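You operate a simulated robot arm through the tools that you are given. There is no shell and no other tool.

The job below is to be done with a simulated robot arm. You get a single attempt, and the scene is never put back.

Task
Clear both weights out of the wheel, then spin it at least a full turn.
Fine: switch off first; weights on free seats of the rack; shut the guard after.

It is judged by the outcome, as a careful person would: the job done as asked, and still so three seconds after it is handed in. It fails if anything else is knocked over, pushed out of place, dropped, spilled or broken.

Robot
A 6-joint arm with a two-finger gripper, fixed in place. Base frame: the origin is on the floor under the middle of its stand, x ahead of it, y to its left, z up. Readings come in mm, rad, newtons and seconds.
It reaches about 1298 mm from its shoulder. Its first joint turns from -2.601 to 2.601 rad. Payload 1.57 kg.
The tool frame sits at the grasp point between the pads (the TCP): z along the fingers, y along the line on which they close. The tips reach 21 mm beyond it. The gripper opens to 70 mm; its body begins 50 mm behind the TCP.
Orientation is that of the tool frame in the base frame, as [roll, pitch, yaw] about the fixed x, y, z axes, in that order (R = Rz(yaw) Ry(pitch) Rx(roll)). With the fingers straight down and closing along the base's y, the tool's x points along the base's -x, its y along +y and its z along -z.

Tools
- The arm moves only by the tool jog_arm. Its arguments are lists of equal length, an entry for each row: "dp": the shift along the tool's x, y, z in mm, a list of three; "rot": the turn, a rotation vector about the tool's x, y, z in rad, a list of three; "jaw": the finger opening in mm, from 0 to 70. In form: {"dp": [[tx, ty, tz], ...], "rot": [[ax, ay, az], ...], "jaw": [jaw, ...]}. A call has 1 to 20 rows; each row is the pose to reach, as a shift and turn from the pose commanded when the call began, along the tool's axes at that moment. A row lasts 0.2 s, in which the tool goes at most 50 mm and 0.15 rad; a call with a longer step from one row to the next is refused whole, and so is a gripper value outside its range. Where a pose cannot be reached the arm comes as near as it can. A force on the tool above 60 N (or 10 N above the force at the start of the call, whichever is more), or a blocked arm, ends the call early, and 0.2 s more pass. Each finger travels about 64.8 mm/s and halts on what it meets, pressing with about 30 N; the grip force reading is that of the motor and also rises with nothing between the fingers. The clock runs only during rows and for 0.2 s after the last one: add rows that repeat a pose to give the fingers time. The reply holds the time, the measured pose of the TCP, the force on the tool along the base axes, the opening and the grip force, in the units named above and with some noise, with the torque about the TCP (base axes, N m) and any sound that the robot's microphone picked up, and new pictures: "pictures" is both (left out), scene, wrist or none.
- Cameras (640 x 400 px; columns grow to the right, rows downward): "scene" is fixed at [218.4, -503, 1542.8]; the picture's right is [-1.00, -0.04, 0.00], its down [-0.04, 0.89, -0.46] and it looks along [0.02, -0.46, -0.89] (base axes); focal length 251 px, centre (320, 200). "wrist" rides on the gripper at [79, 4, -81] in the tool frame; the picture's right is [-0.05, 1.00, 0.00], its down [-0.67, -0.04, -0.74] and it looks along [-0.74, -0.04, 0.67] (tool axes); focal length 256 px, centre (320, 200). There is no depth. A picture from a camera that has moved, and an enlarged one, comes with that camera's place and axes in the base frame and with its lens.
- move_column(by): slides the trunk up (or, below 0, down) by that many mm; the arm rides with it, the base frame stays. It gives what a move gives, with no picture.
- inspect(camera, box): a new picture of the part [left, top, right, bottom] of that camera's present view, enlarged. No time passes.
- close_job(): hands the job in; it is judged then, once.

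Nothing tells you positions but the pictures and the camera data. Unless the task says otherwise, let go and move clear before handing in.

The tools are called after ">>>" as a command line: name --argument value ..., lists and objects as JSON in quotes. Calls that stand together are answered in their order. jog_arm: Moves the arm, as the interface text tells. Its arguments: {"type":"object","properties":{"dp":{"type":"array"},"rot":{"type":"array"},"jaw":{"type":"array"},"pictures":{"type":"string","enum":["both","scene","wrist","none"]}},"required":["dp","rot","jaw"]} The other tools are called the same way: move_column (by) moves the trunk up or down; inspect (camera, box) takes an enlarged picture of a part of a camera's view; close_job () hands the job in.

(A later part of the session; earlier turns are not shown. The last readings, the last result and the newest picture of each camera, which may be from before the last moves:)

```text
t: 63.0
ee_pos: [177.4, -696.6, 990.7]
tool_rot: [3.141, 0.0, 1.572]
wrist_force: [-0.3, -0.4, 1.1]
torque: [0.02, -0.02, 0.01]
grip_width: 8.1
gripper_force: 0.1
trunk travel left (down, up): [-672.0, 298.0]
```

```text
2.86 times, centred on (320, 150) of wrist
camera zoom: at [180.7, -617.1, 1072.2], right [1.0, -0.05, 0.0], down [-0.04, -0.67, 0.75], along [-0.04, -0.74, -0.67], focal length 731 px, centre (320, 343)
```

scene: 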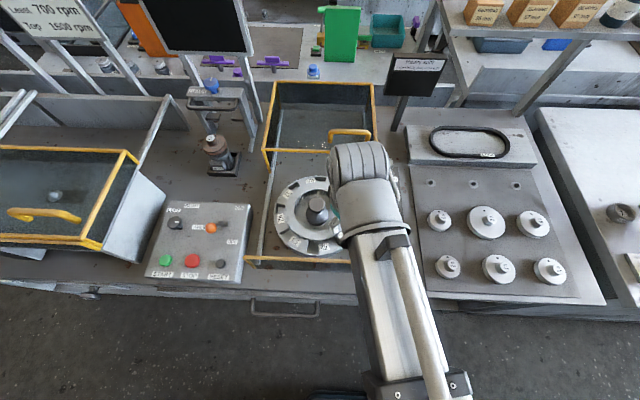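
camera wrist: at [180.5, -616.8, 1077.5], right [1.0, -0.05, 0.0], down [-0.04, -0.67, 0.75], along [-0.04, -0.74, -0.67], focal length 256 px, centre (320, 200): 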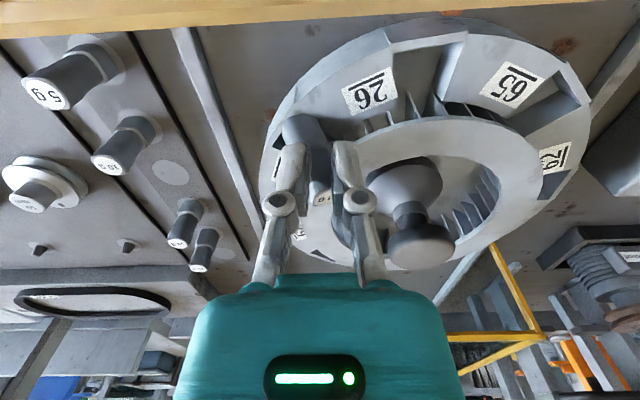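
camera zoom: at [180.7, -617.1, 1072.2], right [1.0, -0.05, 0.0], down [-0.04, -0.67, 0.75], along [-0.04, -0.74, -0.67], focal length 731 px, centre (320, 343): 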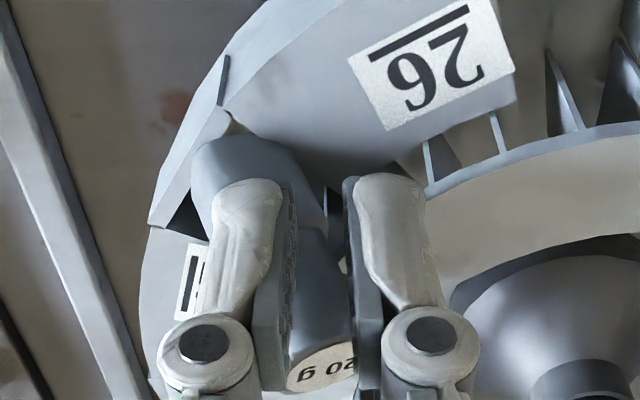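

The fingers now carry no load, so the weight is resting in its pocket, leaning against the ring behind the fingers. I'll rise straight up and look.

>>> move_column --by 15

>>> inspect --camera "wrist" --box '[200, 50, 440, 220]'

>>> move_column --by 70

>>> inspect --camera "wrist" --box '[200, 20, 440, 190]'

```text
t: 63.6
ee_pos: [177.3, -697.1, 1007.4]
tool_rot: [-3.141, -0.001, 1.57]
wrist_force: [0.2, 0.0, -0.9]
torque: [0.0, -0.01, -0.03]
grip_width: 8.0
gripper_force: 0.0
trunk travel left (down, up): [-687.0, 283.0]
```

```text
2.35 times, centred on (320, 135) of wrist
camera zoom: at [180.6, -616.9, 1087.4], right [1.0, -0.05, 0.0], down [-0.04, -0.67, 0.74], along [-0.04, -0.74, -0.67], focal length 602 px, centre (320, 353)
```

zoom: 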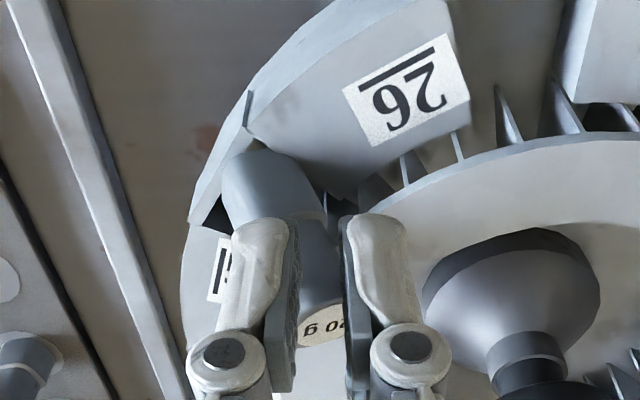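

```text
t: 64.7
ee_pos: [176.6, -696.1, 1074.6]
tool_rot: [-3.142, 0.002, 1.57]
wrist_force: [0.0, -0.1, -0.5]
torque: [0.0, -0.01, -0.01]
grip_width: 8.2
gripper_force: 0.0
trunk travel left (down, up): [-757.0, 213.0]
```

```text
2.35 times, centred on (320, 105) of wrist
camera zoom: at [180.6, -616.9, 1157.3], right [1.0, -0.05, 0.0], down [-0.04, -0.67, 0.74], along [-0.04, -0.74, -0.67], focal length 602 px, centre (320, 424)
```

zoom: 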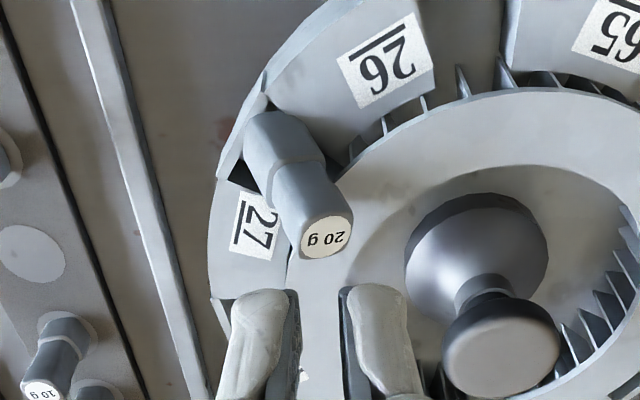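

The 20 g is now tilted about 30°, leaning inward against the raised ring, stable. I'll turn to the tangential orientation and view it from the outside to plan a regrip.

>>> jog_arm --dp '[[-2, -1, 0], [-4, -2, 0], [-6, -3, 0], [-8, -3, 0], [-10, -3, 0], [-10, -3, 0]]' --rot '[[0, 0, -0.142], [0, 0, -0.284], [0, 0, -0.426], [0, 0, -0.568], [0, 0, -0.71], [0, 0, -0.71]]' --jaw '[20, 30, 40, 44, 44, 44]'

>>> inspect --camera "wrist" --box '[220, 20, 420, 170]'

>>> inspect --camera "scene" --box '[270, 170, 390, 270]'

```text
t: 66.1
ee_pos: [173.9, -707.2, 1076.1]
tool_rot: [-3.14, -0.001, 2.283]
wrist_force: [-0.5, 0.1, -0.5]
torque: [-0.03, 0.03, -0.02]
grip_width: 43.9
gripper_force: 0.0
trunk travel left (down, up): [-757.0, 213.0]
camera wrist: at [124.5, -643.3, 1157.4], right [0.79, 0.61, 0.0], down [0.41, -0.53, 0.74], along [0.46, -0.59, -0.67], focal length 256 px, centre (320, 200)
```

scene: 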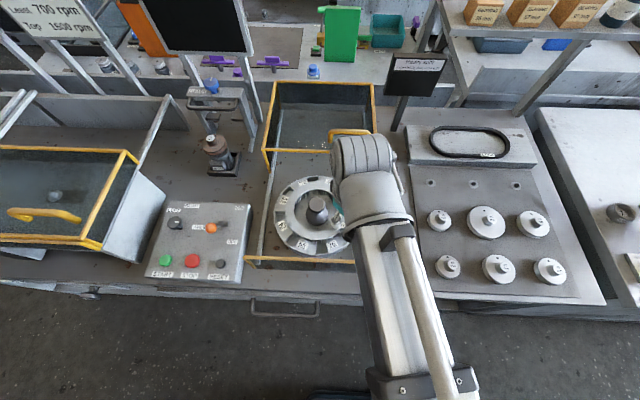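
wrist: 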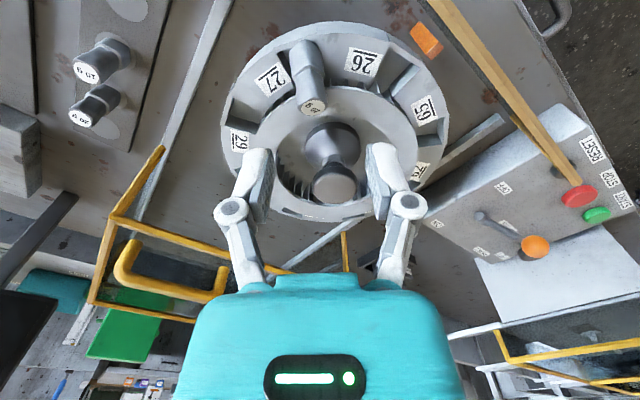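

```text
2.67 times, centred on (320, 95) of wrist
camera zoom: at [124.5, -643.3, 1157.4], right [0.79, 0.61, 0.0], down [0.41, -0.53, 0.74], along [0.46, -0.59, -0.67], focal length 683 px, centre (320, 480)
```

zoom: 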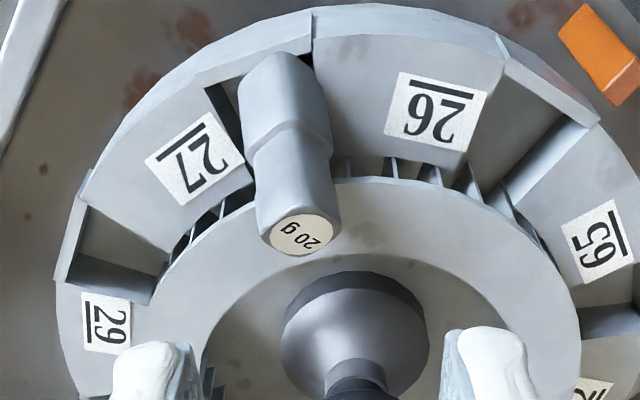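

```text
4.00 times, centred on (330, 220) of scene
camera zoom: at [218.4, -503.0, 1542.8], right [-1.0, -0.04, 0.0], down [-0.04, 0.89, -0.46], along [0.02, -0.46, -0.89], focal length 1006 px, centre (280, 120)
```

zoom: 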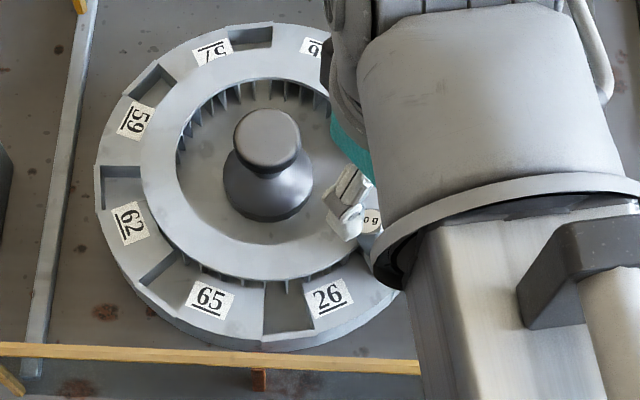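

>>> inspect --camera "wrist" --box '[280, 25, 350, 125]'

```text
4.00 times, centred on (315, 75) of wrist
camera zoom: at [124.5, -643.3, 1157.4], right [0.79, 0.61, 0.0], down [0.41, -0.53, 0.74], along [0.46, -0.59, -0.67], focal length 1024 px, centre (340, 700)
```

zoom: 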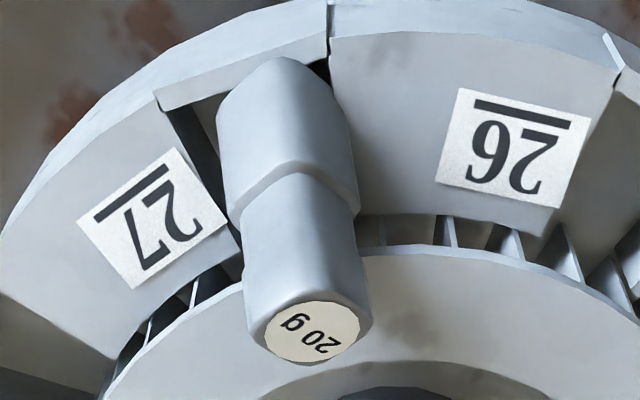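

The weight leans radially inward with a corner ridge facing up, so its flats are at 45° to the lean. I'll align the gripper to one pair of flats: turn to yaw ≈1.73 and roll the tool about 20°, hovering high first to verify.

>>> jog_arm --dp '[[-4, 2, 0], [-8, 4, 0], [-12, 6, 0], [-15.8, 7.5, 0], [-15.8, 7.5, 0]]' --rot '[[0, 0, 0.14], [0, 0, 0.28], [0, 0, 0.42], [0, 0, 0.552], [0, 0, 0.552]]' --jaw '[44, 40, 36, 36, 36]' --pictures "none"

>>> jog_arm --dp '[[0, 0, 0], [0, 0, 0], [0, 0, 0], [0, 0, 0]]' --rot '[[0.12, 0, 0], [0.24, 0, 0], [0.358, 0, 0], [0.358, 0, 0]]' --jaw '[36, 36, 36, 36]'

>>> inspect --camera "wrist" --box '[220, 20, 420, 180]'

```text
t: 67.3
ee_pos: [190.0, -714.6, 1075.6]
tool_rot: [3.141, 0.0, 1.726]
wrist_force: [1.3, 0.2, -0.5]
torque: [0.01, -0.03, 0.03]
grip_width: 35.9
gripper_force: 0.1
trunk travel left (down, up): [-757.0, 213.0]
```

```text
t: 68.3
ee_pos: [190.4, -714.3, 1087.8]
tool_rot: [-2.783, 0.0, 1.729]
wrist_force: [0.6, 0.2, -0.5]
torque: [-0.01, 0.0, 0.01]
grip_width: 36.1
gripper_force: 0.0
out of reach, approached as far as the arm can: row 2, 3, 4
trunk travel left (down, up): [-757.0, 213.0]
camera wrist: at [209.3, -629.8, 1162.6], right [0.93, 0.09, -0.35], down [0.33, -0.62, 0.71], along [-0.15, -0.78, -0.61], focal length 256 px, centre (320, 200)
```

scene: 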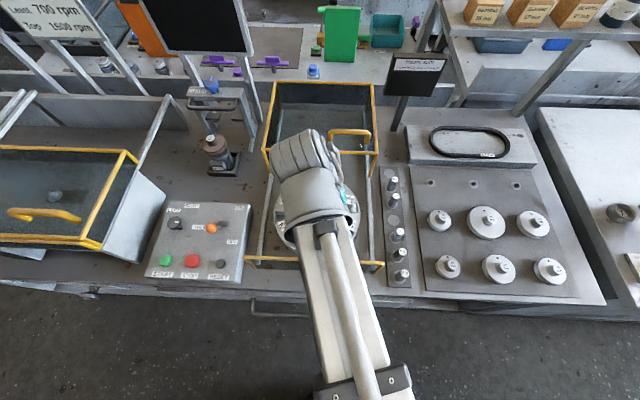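
wrist: 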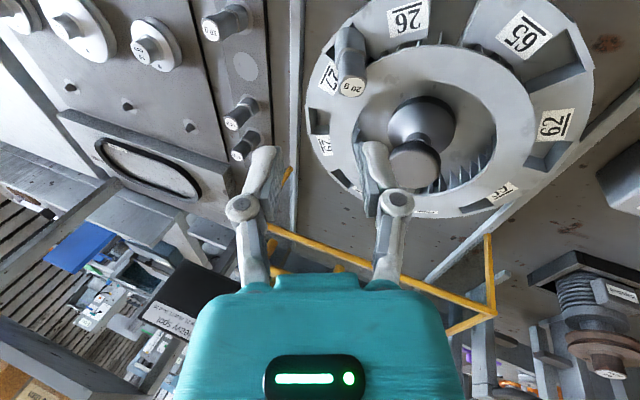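

```text
2.50 times, centred on (320, 100) of wrist
camera zoom: at [209.3, -629.8, 1162.6], right [0.93, 0.09, -0.35], down [0.33, -0.62, 0.71], along [-0.15, -0.78, -0.61], focal length 640 px, centre (320, 450)
```

zoom: 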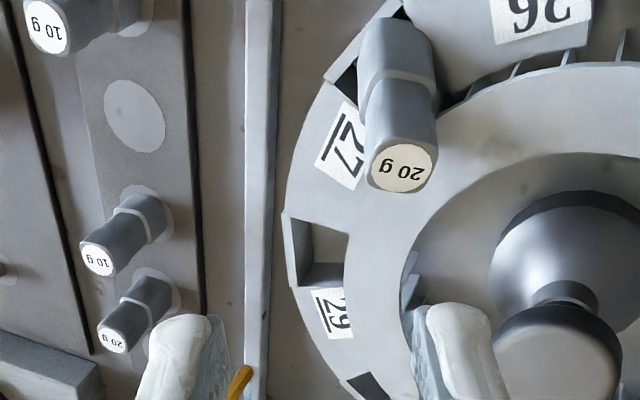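

The view along the tool now shows the weight's flat facing straight, so the fingers are aligned with its flats. The knob top is at about (177,-719,986). Lowering to just above it and checking alignment.

>>> move_column --by -64

>>> inspect --camera "wrist" --box '[220, 50, 420, 210]'

```text
t: 69.4
ee_pos: [189.9, -714.8, 1023.2]
tool_rot: [-2.784, -0.001, 1.729]
wrist_force: [-1.1, 0.3, 0.0]
torque: [0.01, 0.04, 0.01]
grip_width: 36.1
gripper_force: 0.2
trunk travel left (down, up): [-693.0, 277.0]
```

```text
2.50 times, centred on (320, 130) of wrist
camera zoom: at [209.2, -629.8, 1098.6], right [0.93, 0.09, -0.35], down [0.33, -0.62, 0.71], along [-0.15, -0.78, -0.61], focal length 640 px, centre (320, 375)
```

zoom: 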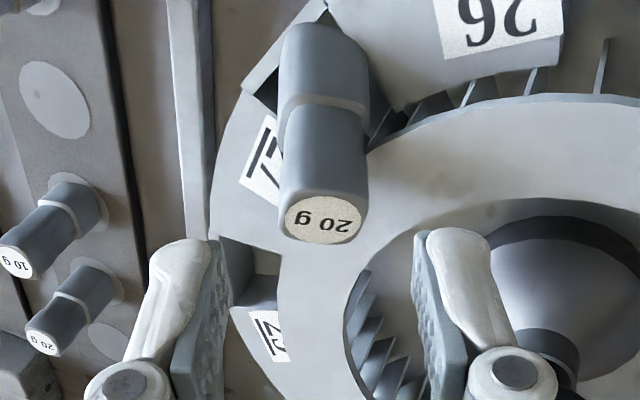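

Alignment is very good: the pads are parallel to the knob and centred. Descending along the tilted approach in alternating small trunk and arm steps.

>>> move_column --by -8

>>> jog_arm --dp '[[0, -2.85, 1.07]]' --rot '[[0, 0, 0]]' --jaw '[36]' --pictures "none"

>>> move_column --by -8

>>> jog_arm --dp '[[0, -2.85, 1.07]]' --rot '[[0, 0, 0]]' --jaw '[36]' --pictures "none"

>>> inspect --camera "wrist" --box '[220, 60, 420, 220]'

```text
t: 69.9
ee_pos: [191.1, -713.9, 1016.2]
tool_rot: [-2.784, 0.001, 1.728]
wrist_force: [0.0, 0.4, -0.4]
torque: [0.01, -0.03, -0.01]
grip_width: 35.8
gripper_force: 0.1
trunk travel left (down, up): [-685.0, 285.0]
```

```text
t: 70.3
ee_pos: [188.0, -714.3, 1014.4]
tool_rot: [-2.785, 0.0, 1.728]
wrist_force: [0.6, -0.5, -0.9]
torque: [-0.01, -0.02, 0.01]
grip_width: 35.8
gripper_force: 0.0
trunk travel left (down, up): [-685.0, 285.0]
```

```text
t: 70.9
ee_pos: [186.0, -714.8, 1007.3]
tool_rot: [-2.784, 0.0, 1.727]
wrist_force: [0.0, 0.6, 0.0]
torque: [-0.02, 0.0, 0.03]
grip_width: 35.8
gripper_force: 0.0
trunk travel left (down, up): [-677.0, 293.0]
```

```text
t: 71.3
ee_pos: [183.6, -715.4, 1007.3]
tool_rot: [-2.784, -0.001, 1.728]
wrist_force: [-0.1, 0.1, 0.1]
torque: [0.0, 0.01, 0.01]
grip_width: 36.1
gripper_force: 0.0
trunk travel left (down, up): [-677.0, 293.0]
```

```text
2.50 times, centred on (320, 140) of wrist
camera zoom: at [202.6, -631.5, 1082.5], right [0.93, 0.09, -0.35], down [0.33, -0.62, 0.71], along [-0.15, -0.78, -0.61], focal length 640 px, centre (320, 350)
```

zoom: 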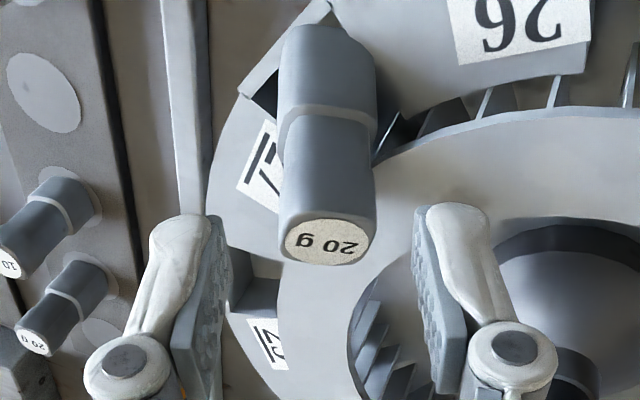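

Slightly off by 1.6 mm; I'll trim that in the remaining steps.

>>> move_column --by -8

>>> jog_arm --dp '[[0, -1.5, 0.55]]' --rot '[[0, 0, 0]]' --jaw '[36]' --pictures "none"

>>> move_column --by -5

>>> inspect --camera "wrist" --box '[220, 60, 420, 220]'

```text
t: 71.9
ee_pos: [184.4, -716.1, 999.5]
tool_rot: [-2.783, -0.001, 1.73]
wrist_force: [-0.1, 0.2, 0.1]
torque: [0.04, 0.01, 0.04]
grip_width: 35.9
gripper_force: 0.0
trunk travel left (down, up): [-669.0, 301.0]
```

```text
t: 72.3
ee_pos: [183.1, -716.4, 1000.4]
tool_rot: [-2.785, 0.0, 1.729]
wrist_force: [-1.4, -0.3, 0.8]
torque: [0.0, 0.01, -0.02]
grip_width: 36.0
gripper_force: 0.0
trunk travel left (down, up): [-669.0, 301.0]
```

```text
t: 72.8
ee_pos: [182.6, -715.8, 994.1]
tool_rot: [-2.784, 0.0, 1.728]
wrist_force: [-1.1, -0.4, 0.5]
torque: [-0.01, -0.03, 0.02]
grip_width: 36.0
gripper_force: 0.1
trunk travel left (down, up): [-664.0, 306.0]
```

```text
2.50 times, centred on (320, 140) of wrist
camera zoom: at [200.8, -631.6, 1069.5], right [0.93, 0.09, -0.35], down [0.33, -0.62, 0.71], along [-0.15, -0.78, -0.61], focal length 640 px, centre (320, 350)
```

zoom: 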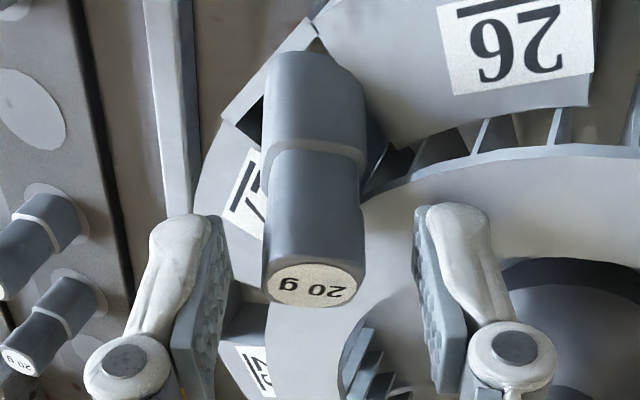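

Nearly there: lowering 3 mm more with a 2 mm lateral trim, then closing gently.

>>> jog_arm --dp '[[0, -2.2, 0.8]]' --rot '[[0, 0, 0]]' --jaw '[36]' --pictures "none"

>>> move_column --by -3

>>> inspect --camera "wrist" --box '[220, 60, 420, 220]'

```text
t: 73.2
ee_pos: [179.6, -716.3, 994.4]
tool_rot: [-2.785, 0.0, 1.727]
wrist_force: [0.3, 0.1, 0.3]
torque: [0.02, 0.0, 0.0]
grip_width: 35.9
gripper_force: 0.0
trunk travel left (down, up): [-664.0, 306.0]
```

```text
t: 73.7
ee_pos: [178.6, -717.6, 991.7]
tool_rot: [-2.784, 0.0, 1.727]
wrist_force: [0.2, -0.1, 0.1]
torque: [0.01, -0.01, 0.02]
grip_width: 35.8
gripper_force: 0.1
trunk travel left (down, up): [-661.0, 309.0]
```

```text
2.50 times, centred on (320, 140) of wrist
camera zoom: at [198.6, -632.0, 1066.5], right [0.93, 0.09, -0.35], down [0.33, -0.62, 0.71], along [-0.15, -0.78, -0.61], focal length 640 px, centre (320, 350)
```

zoom: 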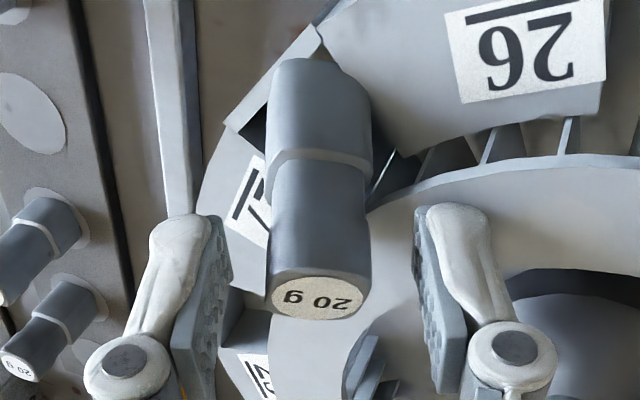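

Centred. Closing on the knob.

>>> jog_arm --dp '[[0, 0, 0], [0, 0, 0], [0, 0, 0], [0, 0, 0], [0, 0, 0], [0, 0, 0]]' --rot '[[0, 0, 0], [0, 0, 0], [0, 0, 0], [0, 0, 0], [0, 0, 0], [0, 0, 0]]' --jaw '[30, 25, 21, 18, 15, 15]' --pictures "wrist"

>>> inspect --camera "wrist" --box '[220, 60, 420, 220]'

```text
t: 75.1
ee_pos: [179.6, -715.3, 991.3]
tool_rot: [-2.785, -0.001, 1.728]
wrist_force: [0.2, 0.9, 0.9]
torque: [-0.01, 0.0, 0.02]
grip_width: 17.5
gripper_force: 29.7
trunk travel left (down, up): [-661.0, 309.0]
camera wrist: at [198.6, -632.0, 1066.6], right [0.93, 0.09, -0.35], down [0.33, -0.62, 0.71], along [-0.15, -0.78, -0.61], focal length 256 px, centre (320, 200)
```

wrist: 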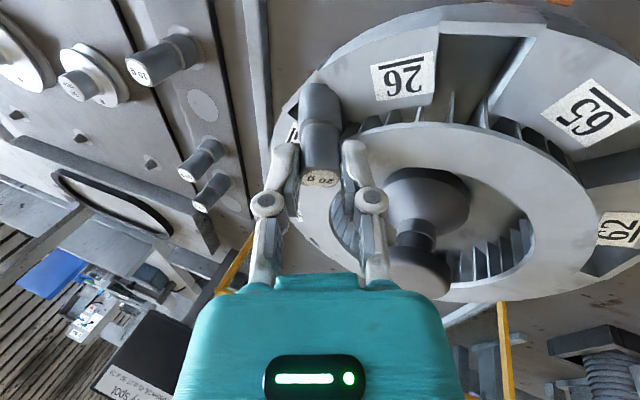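

```text
2.50 times, centred on (320, 140) of wrist
camera zoom: at [198.6, -632.0, 1066.6], right [0.93, 0.09, -0.35], down [0.33, -0.62, 0.71], along [-0.15, -0.78, -0.61], focal length 640 px, centre (320, 350)
```

zoom: 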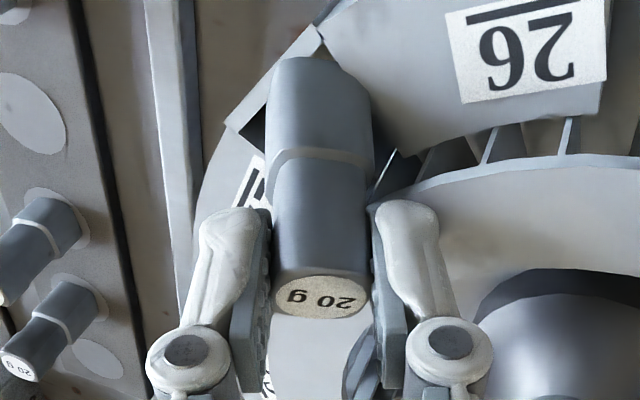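

A solid grip now (17.5 mm, 30 N) with the weight undisturbed. Lifting a little first.

>>> move_column --by 12

>>> inspect --camera "wrist" --box '[220, 60, 420, 220]'

```text
t: 75.7
ee_pos: [180.5, -715.9, 1004.0]
tool_rot: [-2.784, 0.0, 1.727]
wrist_force: [0.9, 0.1, 0.4]
torque: [0.01, -0.01, 0.04]
grip_width: 17.9
gripper_force: 30.1
trunk travel left (down, up): [-673.0, 297.0]
```

```text
2.50 times, centred on (320, 140) of wrist
camera zoom: at [198.7, -632.1, 1078.5], right [0.93, 0.09, -0.35], down [0.33, -0.62, 0.71], along [-0.15, -0.78, -0.61], focal length 640 px, centre (320, 350)
```

zoom: 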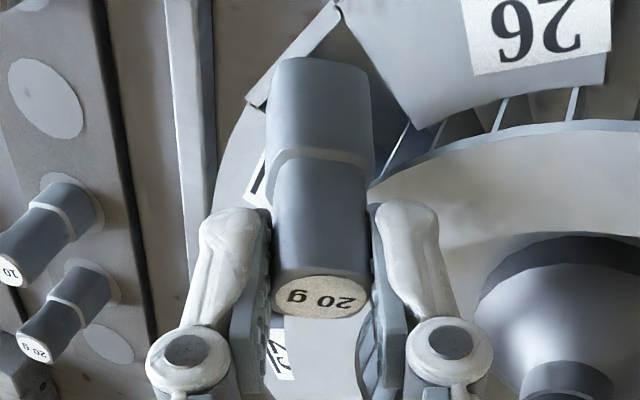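

The weight is out and held firmly. Raising well clear.

>>> move_column --by 110

>>> jog_arm --dp '[[0, 0, 0], [0, 0, 0], [0, 0, 0], [0, 0, 0], [0, 0, 0]]' --rot '[[-0.09, 0, 0], [-0.18, 0, 0], [-0.27, 0, 0], [-0.358, 0, 0], [-0.358, 0, 0]]' --jaw '[14, 14, 14, 14, 14]'

>>> inspect --camera "wrist" --box '[220, 60, 420, 220]'

>>> inspect --camera "scene" --box '[260, 140, 420, 280]'

```text
t: 77.2
ee_pos: [178.9, -716.3, 1113.6]
tool_rot: [-2.783, 0.0, 1.728]
wrist_force: [0.0, -0.1, 0.1]
torque: [0.01, 0.01, 0.0]
grip_width: 17.8
gripper_force: 29.7
trunk travel left (down, up): [-783.0, 187.0]
```

```text
t: 78.3
ee_pos: [180.9, -718.4, 1102.0]
tool_rot: [3.14, -0.001, 1.729]
wrist_force: [-0.1, 0.0, -0.1]
torque: [-0.01, 0.0, -0.02]
grip_width: 17.8
gripper_force: 30.1
out of reach, approached as far as the arm can: row 1, 2, 3, 4, 5
trunk travel left (down, up): [-783.0, 187.0]
camera wrist: at [170.5, -637.3, 1183.3], right [0.99, 0.1, 0.0], down [0.07, -0.66, 0.74], along [0.08, -0.74, -0.67], focal length 256 px, centre (320, 200)
```

scene: 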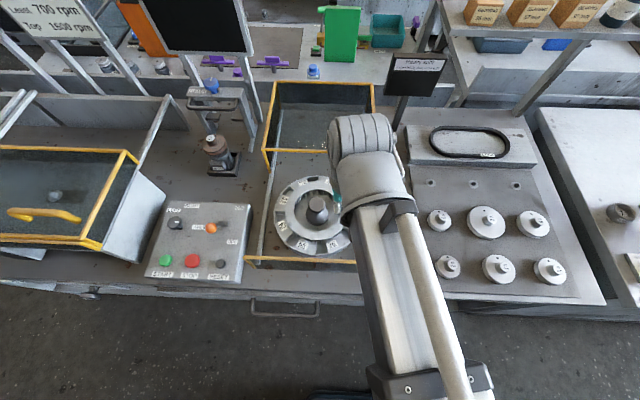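
wrist: 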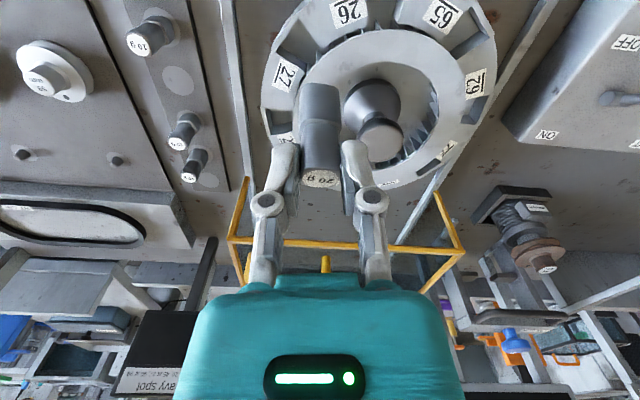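

```text
2.50 times, centred on (320, 140) of wrist
camera zoom: at [170.5, -637.3, 1183.3], right [0.99, 0.1, 0.0], down [0.07, -0.66, 0.74], along [0.08, -0.74, -0.67], focal length 640 px, centre (320, 350)
```

zoom: 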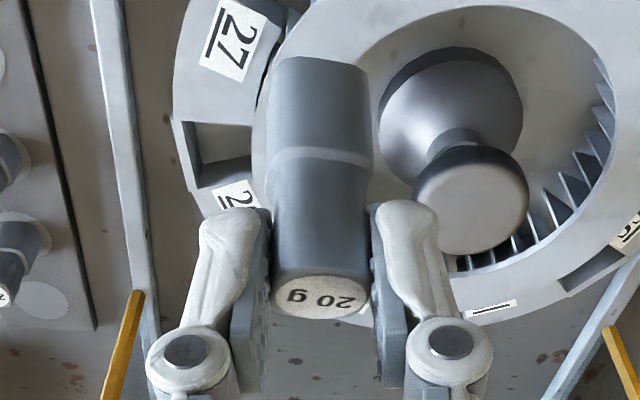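

```text
2.86 times, centred on (340, 210) of scene
camera zoom: at [218.4, -503.0, 1542.8], right [-1.0, -0.04, 0.0], down [-0.04, 0.89, -0.46], along [0.02, -0.46, -0.89], focal length 718 px, centre (263, 171)
```

zoom: 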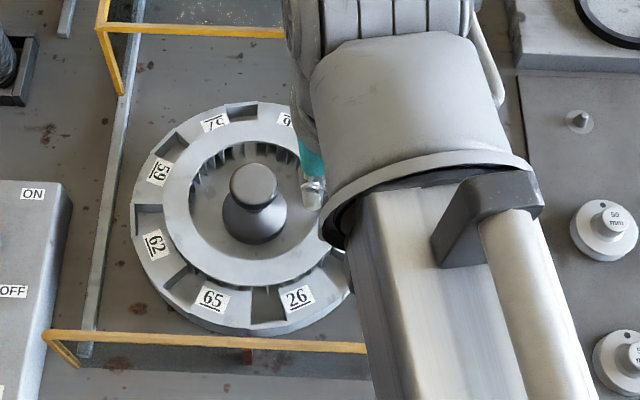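

The tool is vertical again and the weight hangs tilted about 20° in the grip (base toward the front). I'll square the yaw and tilt the tool about its y axis to bring the weight upright.

>>> jog_arm --dp '[[0, 0, 0], [0, 0, 0]]' --rot '[[0, 0, 0.08], [0, 0, 0.158]]' --jaw '[14, 14]' --pictures "none"

>>> jog_arm --dp '[[0, 0, 0], [0, 0, 0], [0, 0, 0], [0, 0, 0], [0, 0, 0]]' --rot '[[0, -0.09, 0], [0, -0.18, 0], [0, -0.27, 0], [0, -0.36, 0], [0, -0.36, 0]]' --jaw '[14, 14, 14, 14, 14]'

>>> inspect --camera "wrist" --box '[120, 0, 420, 220]'

```text
t: 79.0
ee_pos: [179.7, -718.0, 1101.6]
tool_rot: [3.14, 0.0, 1.569]
wrist_force: [0.0, 0.3, -0.7]
torque: [-0.01, 0.03, 0.01]
grip_width: 17.8
gripper_force: 30.6
trunk travel left (down, up): [-783.0, 187.0]
```

```text
t: 80.2
ee_pos: [180.3, -717.1, 1114.1]
tool_rot: [3.14, 0.362, 1.572]
wrist_force: [0.5, 0.2, -0.1]
torque: [-0.01, 0.03, 0.01]
grip_width: 17.7
gripper_force: 30.4
out of reach, approached as far as the arm can: row 3, 4, 5
trunk travel left (down, up): [-783.0, 187.0]
camera wrist: at [183.7, -613.4, 1162.1], right [1.0, -0.05, 0.02], down [-0.04, -0.36, 0.93], along [-0.04, -0.93, -0.36], focal length 256 px, centre (320, 200)
```

scene: 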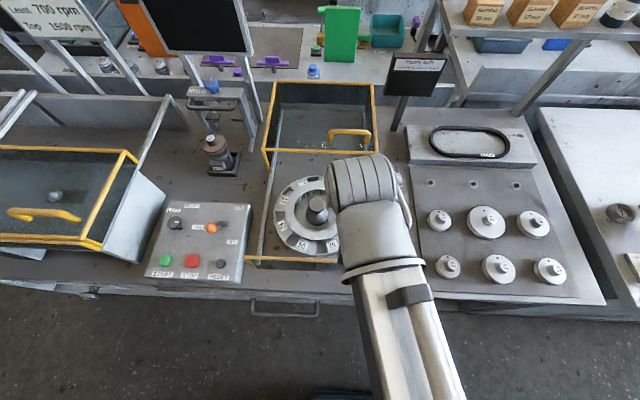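
wrist: 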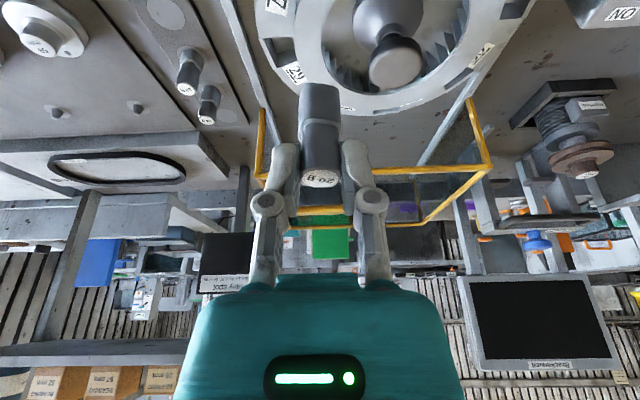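

```text
1.82 times, centred on (270, 110) of wrist
camera zoom: at [183.7, -613.4, 1162.1], right [1.0, -0.05, 0.02], down [-0.04, -0.36, 0.93], along [-0.04, -0.93, -0.36], focal length 465 px, centre (411, 364)
```

zoom: 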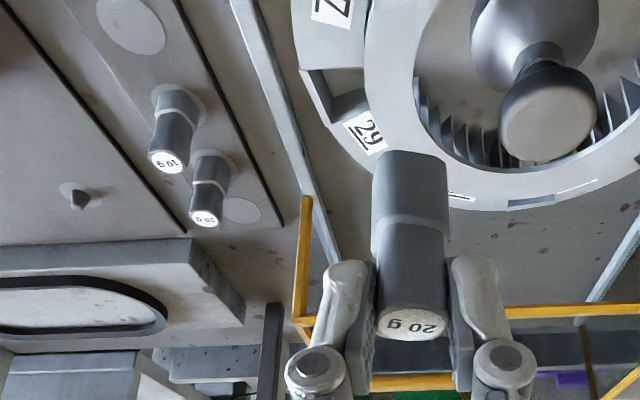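

The weight is now about upright, hanging ~5 mm behind the grasp point. Carrying it over to the remaining free seat near (24,-781).

>>> jog_arm --dp '[[-11.2, -31.2, 4.2], [-22.5, -62.3, 8.4], [-33.7, -93.5, 12.7], [-45, -124.6, 16.9], [-56.2, -155.8, 21.1], [-56.2, -155.8, 21.1]]' --rot '[[0, 0, 0], [0, 0, 0], [0, 0, 0], [0, 0, 0], [0, 0, 0], [0, 0, 0]]' --jaw '[14, 14, 14, 14, 14, 14]'

>>> inspect --camera "wrist" --box '[220, 0, 420, 200]'

```text
t: 81.5
ee_pos: [24.0, -778.0, 1114.2]
tool_rot: [3.141, 0.36, 1.571]
wrist_force: [-0.1, 1.0, -0.8]
torque: [-0.01, 0.01, 0.02]
grip_width: 17.6
gripper_force: 30.1
trunk travel left (down, up): [-783.0, 187.0]
camera wrist: at [27.4, -674.3, 1162.1], right [1.0, -0.05, 0.02], down [-0.04, -0.36, 0.93], along [-0.04, -0.93, -0.36], focal length 256 px, centre (320, 200)
```

scene: 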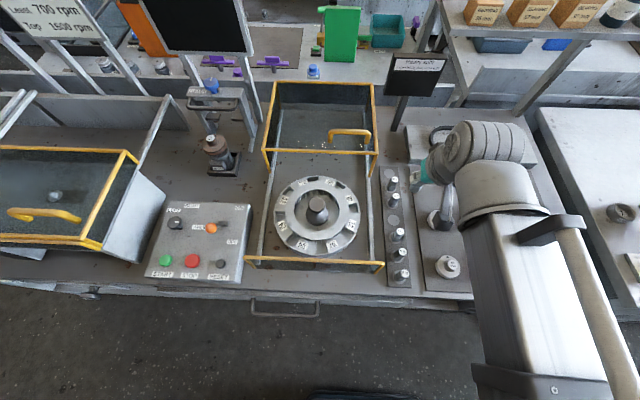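
wrist: 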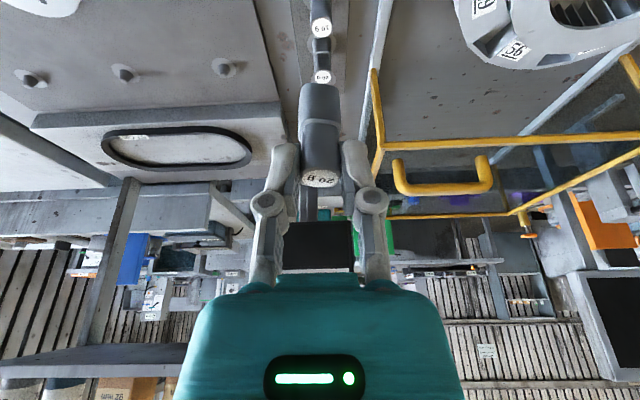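

```text
2.00 times, centred on (320, 100) of wrist
camera zoom: at [27.4, -674.3, 1162.1], right [1.0, -0.05, 0.02], down [-0.04, -0.36, 0.93], along [-0.04, -0.93, -0.36], focal length 512 px, centre (320, 400)
```

zoom: 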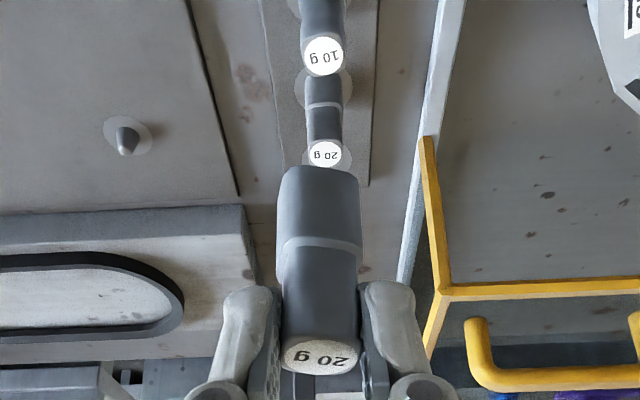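

The rack line is at x≈25.5. Lowering partway to see the seat, with a 1.5 mm x trim.

>>> jog_arm --dp '[[0, 1.5, 0]]' --rot '[[0, 0, 0]]' --jaw '[14]' --pictures "none"

>>> move_column --by -125

>>> inspect --camera "wrist" --box '[220, 0, 420, 200]'

>>> inspect --camera "scene" --box '[350, 150, 450, 290]'

```text
t: 82.0
ee_pos: [25.9, -778.3, 1113.8]
tool_rot: [-3.141, 0.36, 1.57]
wrist_force: [-0.2, -0.3, 0.1]
torque: [0.01, 0.0, 0.02]
grip_width: 17.8
gripper_force: 30.1
trunk travel left (down, up): [-783.0, 187.0]
```

```text
t: 83.5
ee_pos: [25.0, -778.3, 989.5]
tool_rot: [-3.141, 0.361, 1.571]
wrist_force: [-0.8, -0.4, -0.8]
torque: [-0.02, -0.01, 0.01]
grip_width: 17.7
gripper_force: 30.0
trunk travel left (down, up): [-658.0, 312.0]
```

```text
2.00 times, centred on (320, 100) of wrist
camera zoom: at [29.2, -674.2, 1037.2], right [1.0, -0.05, 0.02], down [-0.04, -0.36, 0.93], along [-0.04, -0.93, -0.36], focal length 512 px, centre (320, 400)
```

zoom: 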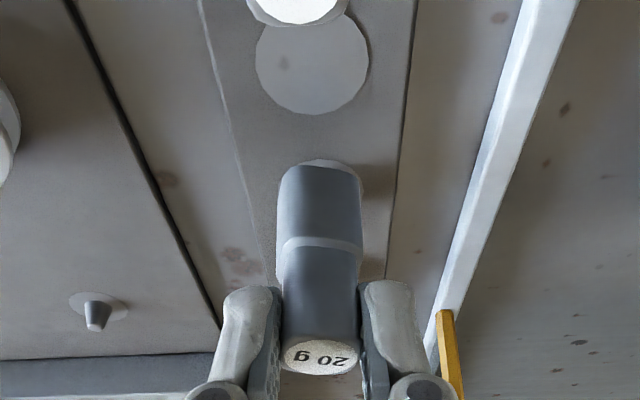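

```text
2.86 times, centred on (400, 220) of scene
camera zoom: at [218.4, -503.0, 1542.8], right [-1.0, -0.04, 0.0], down [-0.04, 0.89, -0.46], along [0.02, -0.46, -0.89], focal length 718 px, centre (91, 143)
```

zoom: 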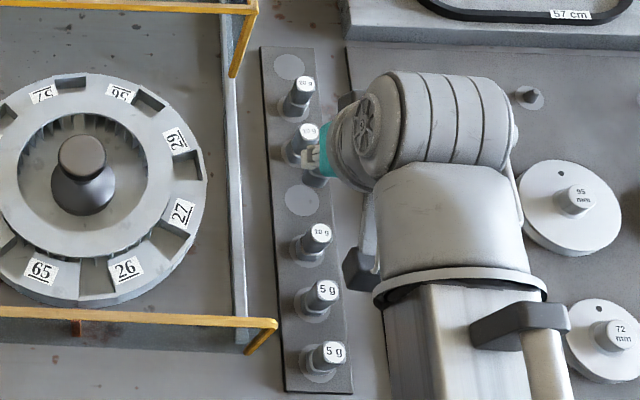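

The free seat is at about (24.7,-781), matching the weight's position. Lowering closer.

>>> move_column --by -38

>>> inspect --camera "wrist" --box '[220, 0, 420, 200]'

```text
t: 84.3
ee_pos: [25.8, -777.5, 951.1]
tool_rot: [3.139, 0.36, 1.57]
wrist_force: [0.6, -0.2, -0.1]
torque: [0.03, 0.02, 0.03]
grip_width: 17.9
gripper_force: 29.4
trunk travel left (down, up): [-620.0, 350.0]
```

```text
2.00 times, centred on (320, 100) of wrist
camera zoom: at [29.2, -674.1, 999.1], right [1.0, -0.05, 0.02], down [-0.04, -0.36, 0.93], along [-0.04, -0.93, -0.36], focal length 512 px, centre (320, 400)
```

zoom: 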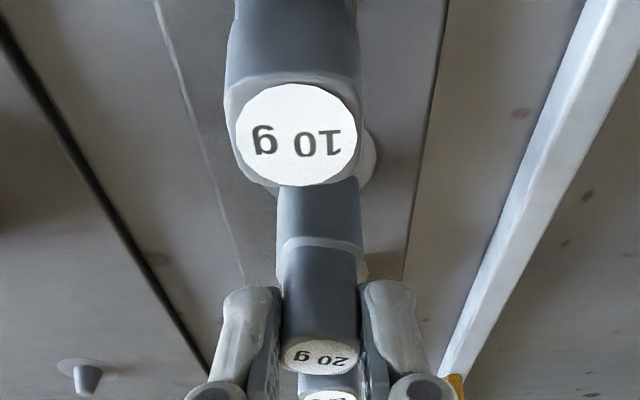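

The front 10 g blocks the view of the seat, but positions agree. Continuing down in small steps with force checks.

>>> move_column --by -6

>>> move_column --by -3

>>> inspect --camera "wrist" --box '[220, 0, 420, 200]'

>>> inspect --camera "scene" --box '[370, 180, 430, 270]'

```text
t: 84.9
ee_pos: [26.2, -778.7, 945.1]
tool_rot: [-3.141, 0.361, 1.57]
wrist_force: [-0.6, 0.6, -0.3]
torque: [-0.01, 0.01, 0.01]
grip_width: 17.7
gripper_force: 29.9
trunk travel left (down, up): [-614.0, 356.0]
```

```text
t: 85.4
ee_pos: [24.8, -777.3, 941.8]
tool_rot: [-3.141, 0.362, 1.57]
wrist_force: [-0.2, -2.8, 16.1]
torque: [-0.15, 0.0, 0.0]
grip_width: 17.9
gripper_force: 30.3
trunk travel left (down, up): [-611.0, 359.0]
```

```text
2.00 times, centred on (320, 100) of wrist
camera zoom: at [29.1, -673.8, 991.0], right [1.0, -0.05, 0.02], down [-0.04, -0.36, 0.93], along [-0.04, -0.93, -0.36], focal length 512 px, centre (320, 400)
```

zoom: 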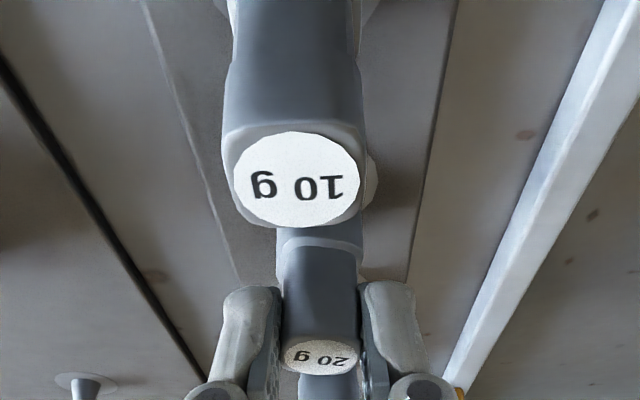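

```text
4.44 times, centred on (400, 225) of scene
camera zoom: at [218.4, -503.0, 1542.8], right [-1.0, -0.04, 0.0], down [-0.04, 0.89, -0.46], along [0.02, -0.46, -0.89], focal length 1117 px, centre (-36, 89)
```

zoom: 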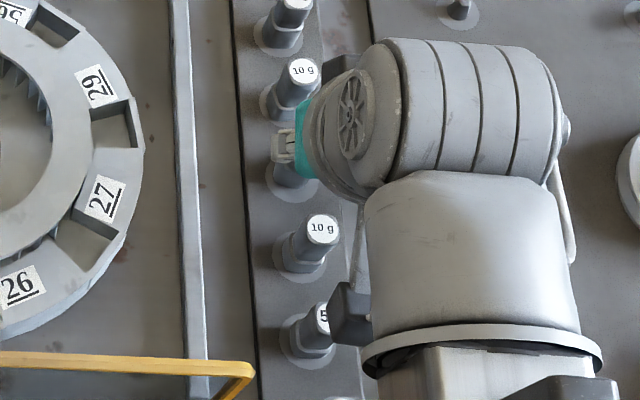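

Contact at 16 N with the base within the seat. Relieving the pressure and releasing gently.

>>> move_column --by 1.5

>>> jog_arm --dp '[[0, 0, 0], [0, 0, 0], [0, 0, 0], [0, 0, 0], [0, 0, 0], [0, 0, 0]]' --rot '[[0, 0, 0], [0, 0, 0], [0, 0, 0], [0, 0, 0], [0, 0, 0], [0, 0, 0]]' --jaw '[17, 20, 24, 30, 38, 38]'

>>> inspect --camera "wrist" --box '[220, 0, 420, 200]'

>>> inspect --camera "scene" --box '[370, 180, 430, 270]'

```text
t: 85.9
ee_pos: [25.5, -777.6, 943.1]
tool_rot: [-3.14, 0.359, 1.57]
wrist_force: [-0.9, 0.3, 0.4]
torque: [0.02, 0.0, -0.01]
grip_width: 17.7
gripper_force: 30.0
trunk travel left (down, up): [-613.0, 357.0]
```

```text
t: 87.3
ee_pos: [26.1, -778.2, 943.5]
tool_rot: [-3.141, 0.36, 1.57]
wrist_force: [-0.2, -0.4, 0.3]
torque: [0.02, -0.02, 0.0]
grip_width: 38.2
gripper_force: 0.1
trunk travel left (down, up): [-613.0, 357.0]
camera wrist: at [29.2, -674.2, 991.7], right [1.0, -0.05, 0.02], down [-0.04, -0.36, 0.93], along [-0.04, -0.93, -0.36], focal length 256 px, centre (320, 200)
```

scene: 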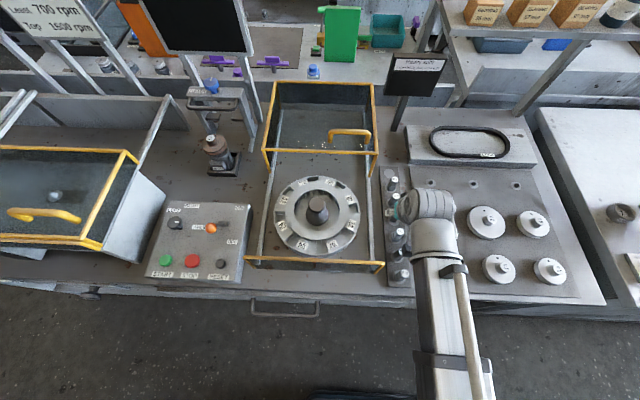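
wrist: 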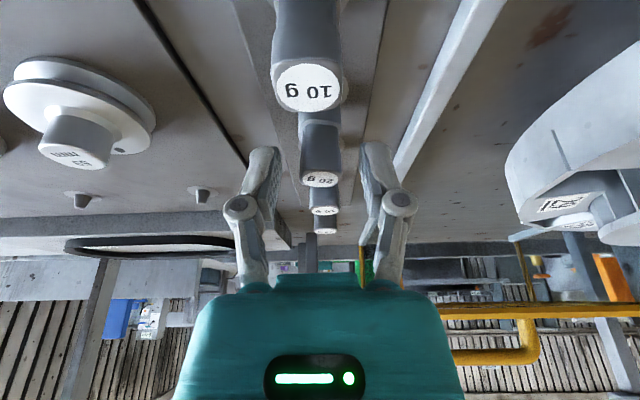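

```text
2.00 times, centred on (320, 100) of wrist
camera zoom: at [29.2, -674.2, 991.7], right [1.0, -0.05, 0.02], down [-0.04, -0.36, 0.93], along [-0.04, -0.93, -0.36], focal length 512 px, centre (320, 400)
```

zoom: 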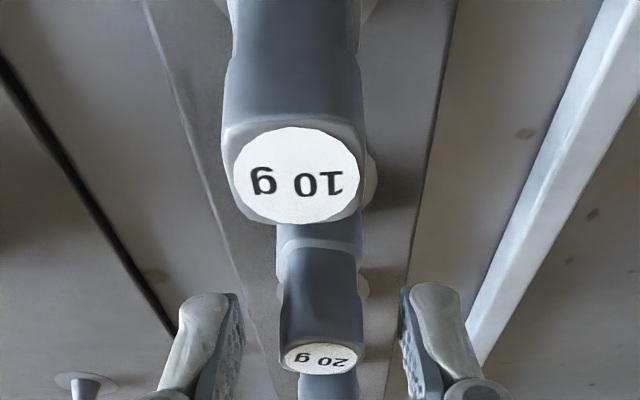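

```text
4.44 times, centred on (400, 225) of scene
camera zoom: at [218.4, -503.0, 1542.8], right [-1.0, -0.04, 0.0], down [-0.04, 0.89, -0.46], along [0.02, -0.46, -0.89], focal length 1117 px, centre (-36, 89)
```

zoom: 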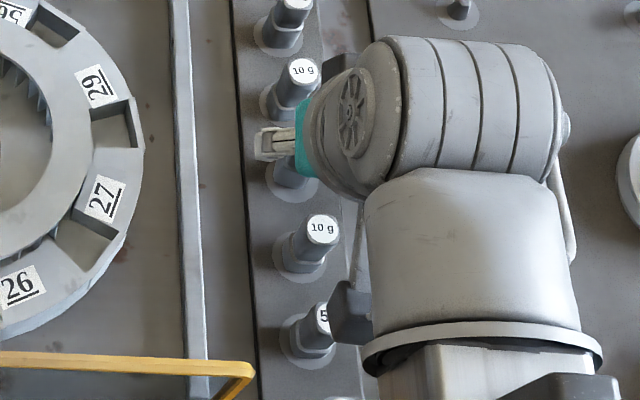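

The 20 g stands on its seat. Rising straight up.

>>> move_column --by 130

>>> jog_arm --dp '[[0, 0, 0], [0, 0, 0], [0, 0, 0], [0, 0, 0], [0, 0, 0]]' --rot '[[0, 0.09, 0], [0, 0.18, 0], [0, 0.27, 0], [0, 0.36, 0], [0, 0.36, 0]]' --jaw '[38, 38, 38, 38, 38]'

>>> inspect --camera "wrist" --box '[220, 0, 440, 200]'

>>> inspect --camera "scene" --box '[260, 150, 420, 290]'

```text
t: 88.9
ee_pos: [26.2, -777.8, 1074.2]
tool_rot: [3.141, 0.36, 1.57]
wrist_force: [0.1, 0.0, -0.4]
torque: [0.02, 0.01, -0.01]
grip_width: 37.9
gripper_force: 0.0
trunk travel left (down, up): [-743.0, 227.0]
```

```text
t: 90.1
ee_pos: [25.1, -778.1, 1061.4]
tool_rot: [3.141, -0.002, 1.571]
wrist_force: [-0.3, -0.1, 0.4]
torque: [0.01, 0.02, -0.01]
grip_width: 38.1
gripper_force: 0.0
out of reach, approached as far as the arm can: row 1, 2, 3, 4, 5
trunk travel left (down, up): [-743.0, 227.0]
camera wrist: at [28.9, -697.9, 1143.0], right [1.0, -0.05, 0.0], down [-0.04, -0.67, 0.74], along [-0.04, -0.74, -0.67], focal length 256 px, centre (320, 200)
```

scene: 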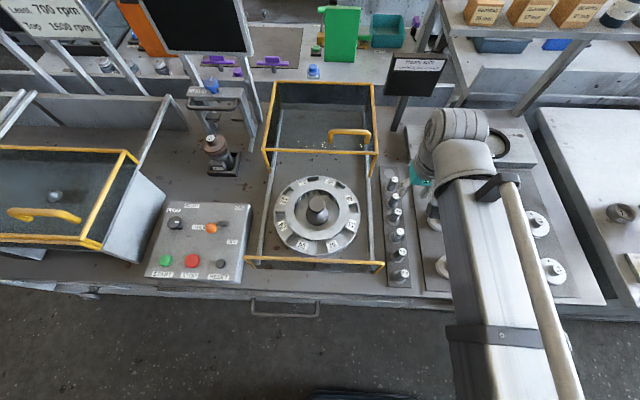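
wrist: 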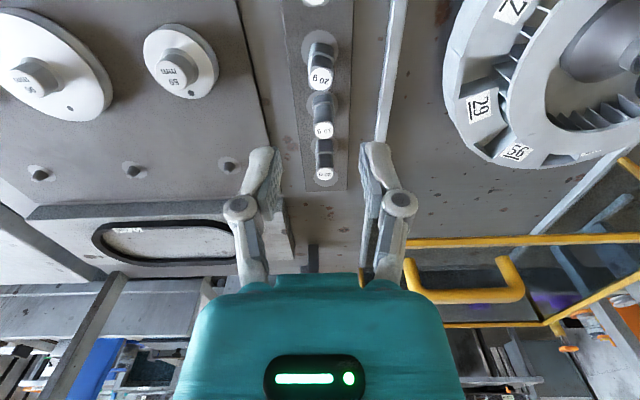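

```text
2.00 times, centred on (330, 100) of wrist
camera zoom: at [28.9, -697.9, 1143.0], right [1.0, -0.05, 0.0], down [-0.04, -0.67, 0.74], along [-0.04, -0.74, -0.67], focal length 512 px, centre (300, 400)
```

zoom: 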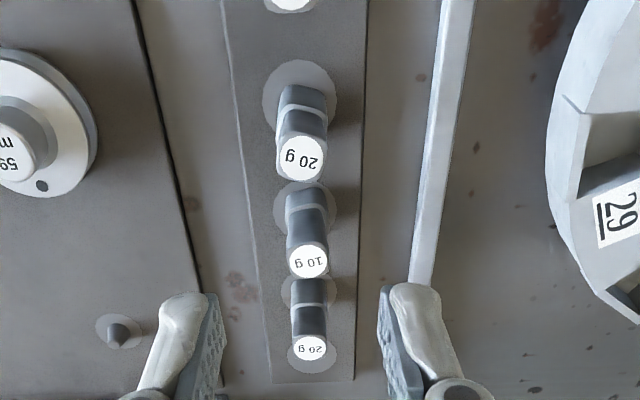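

```text
2.86 times, centred on (340, 220) of scene
camera zoom: at [218.4, -503.0, 1542.8], right [-1.0, -0.04, 0.0], down [-0.04, 0.89, -0.46], along [0.02, -0.46, -0.89], focal length 718 px, centre (263, 143)
```

zoom: 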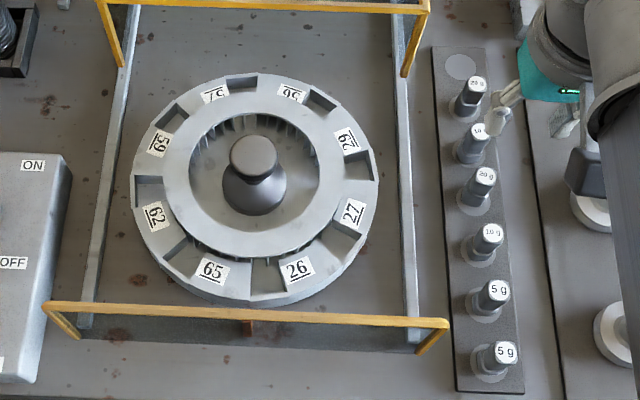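

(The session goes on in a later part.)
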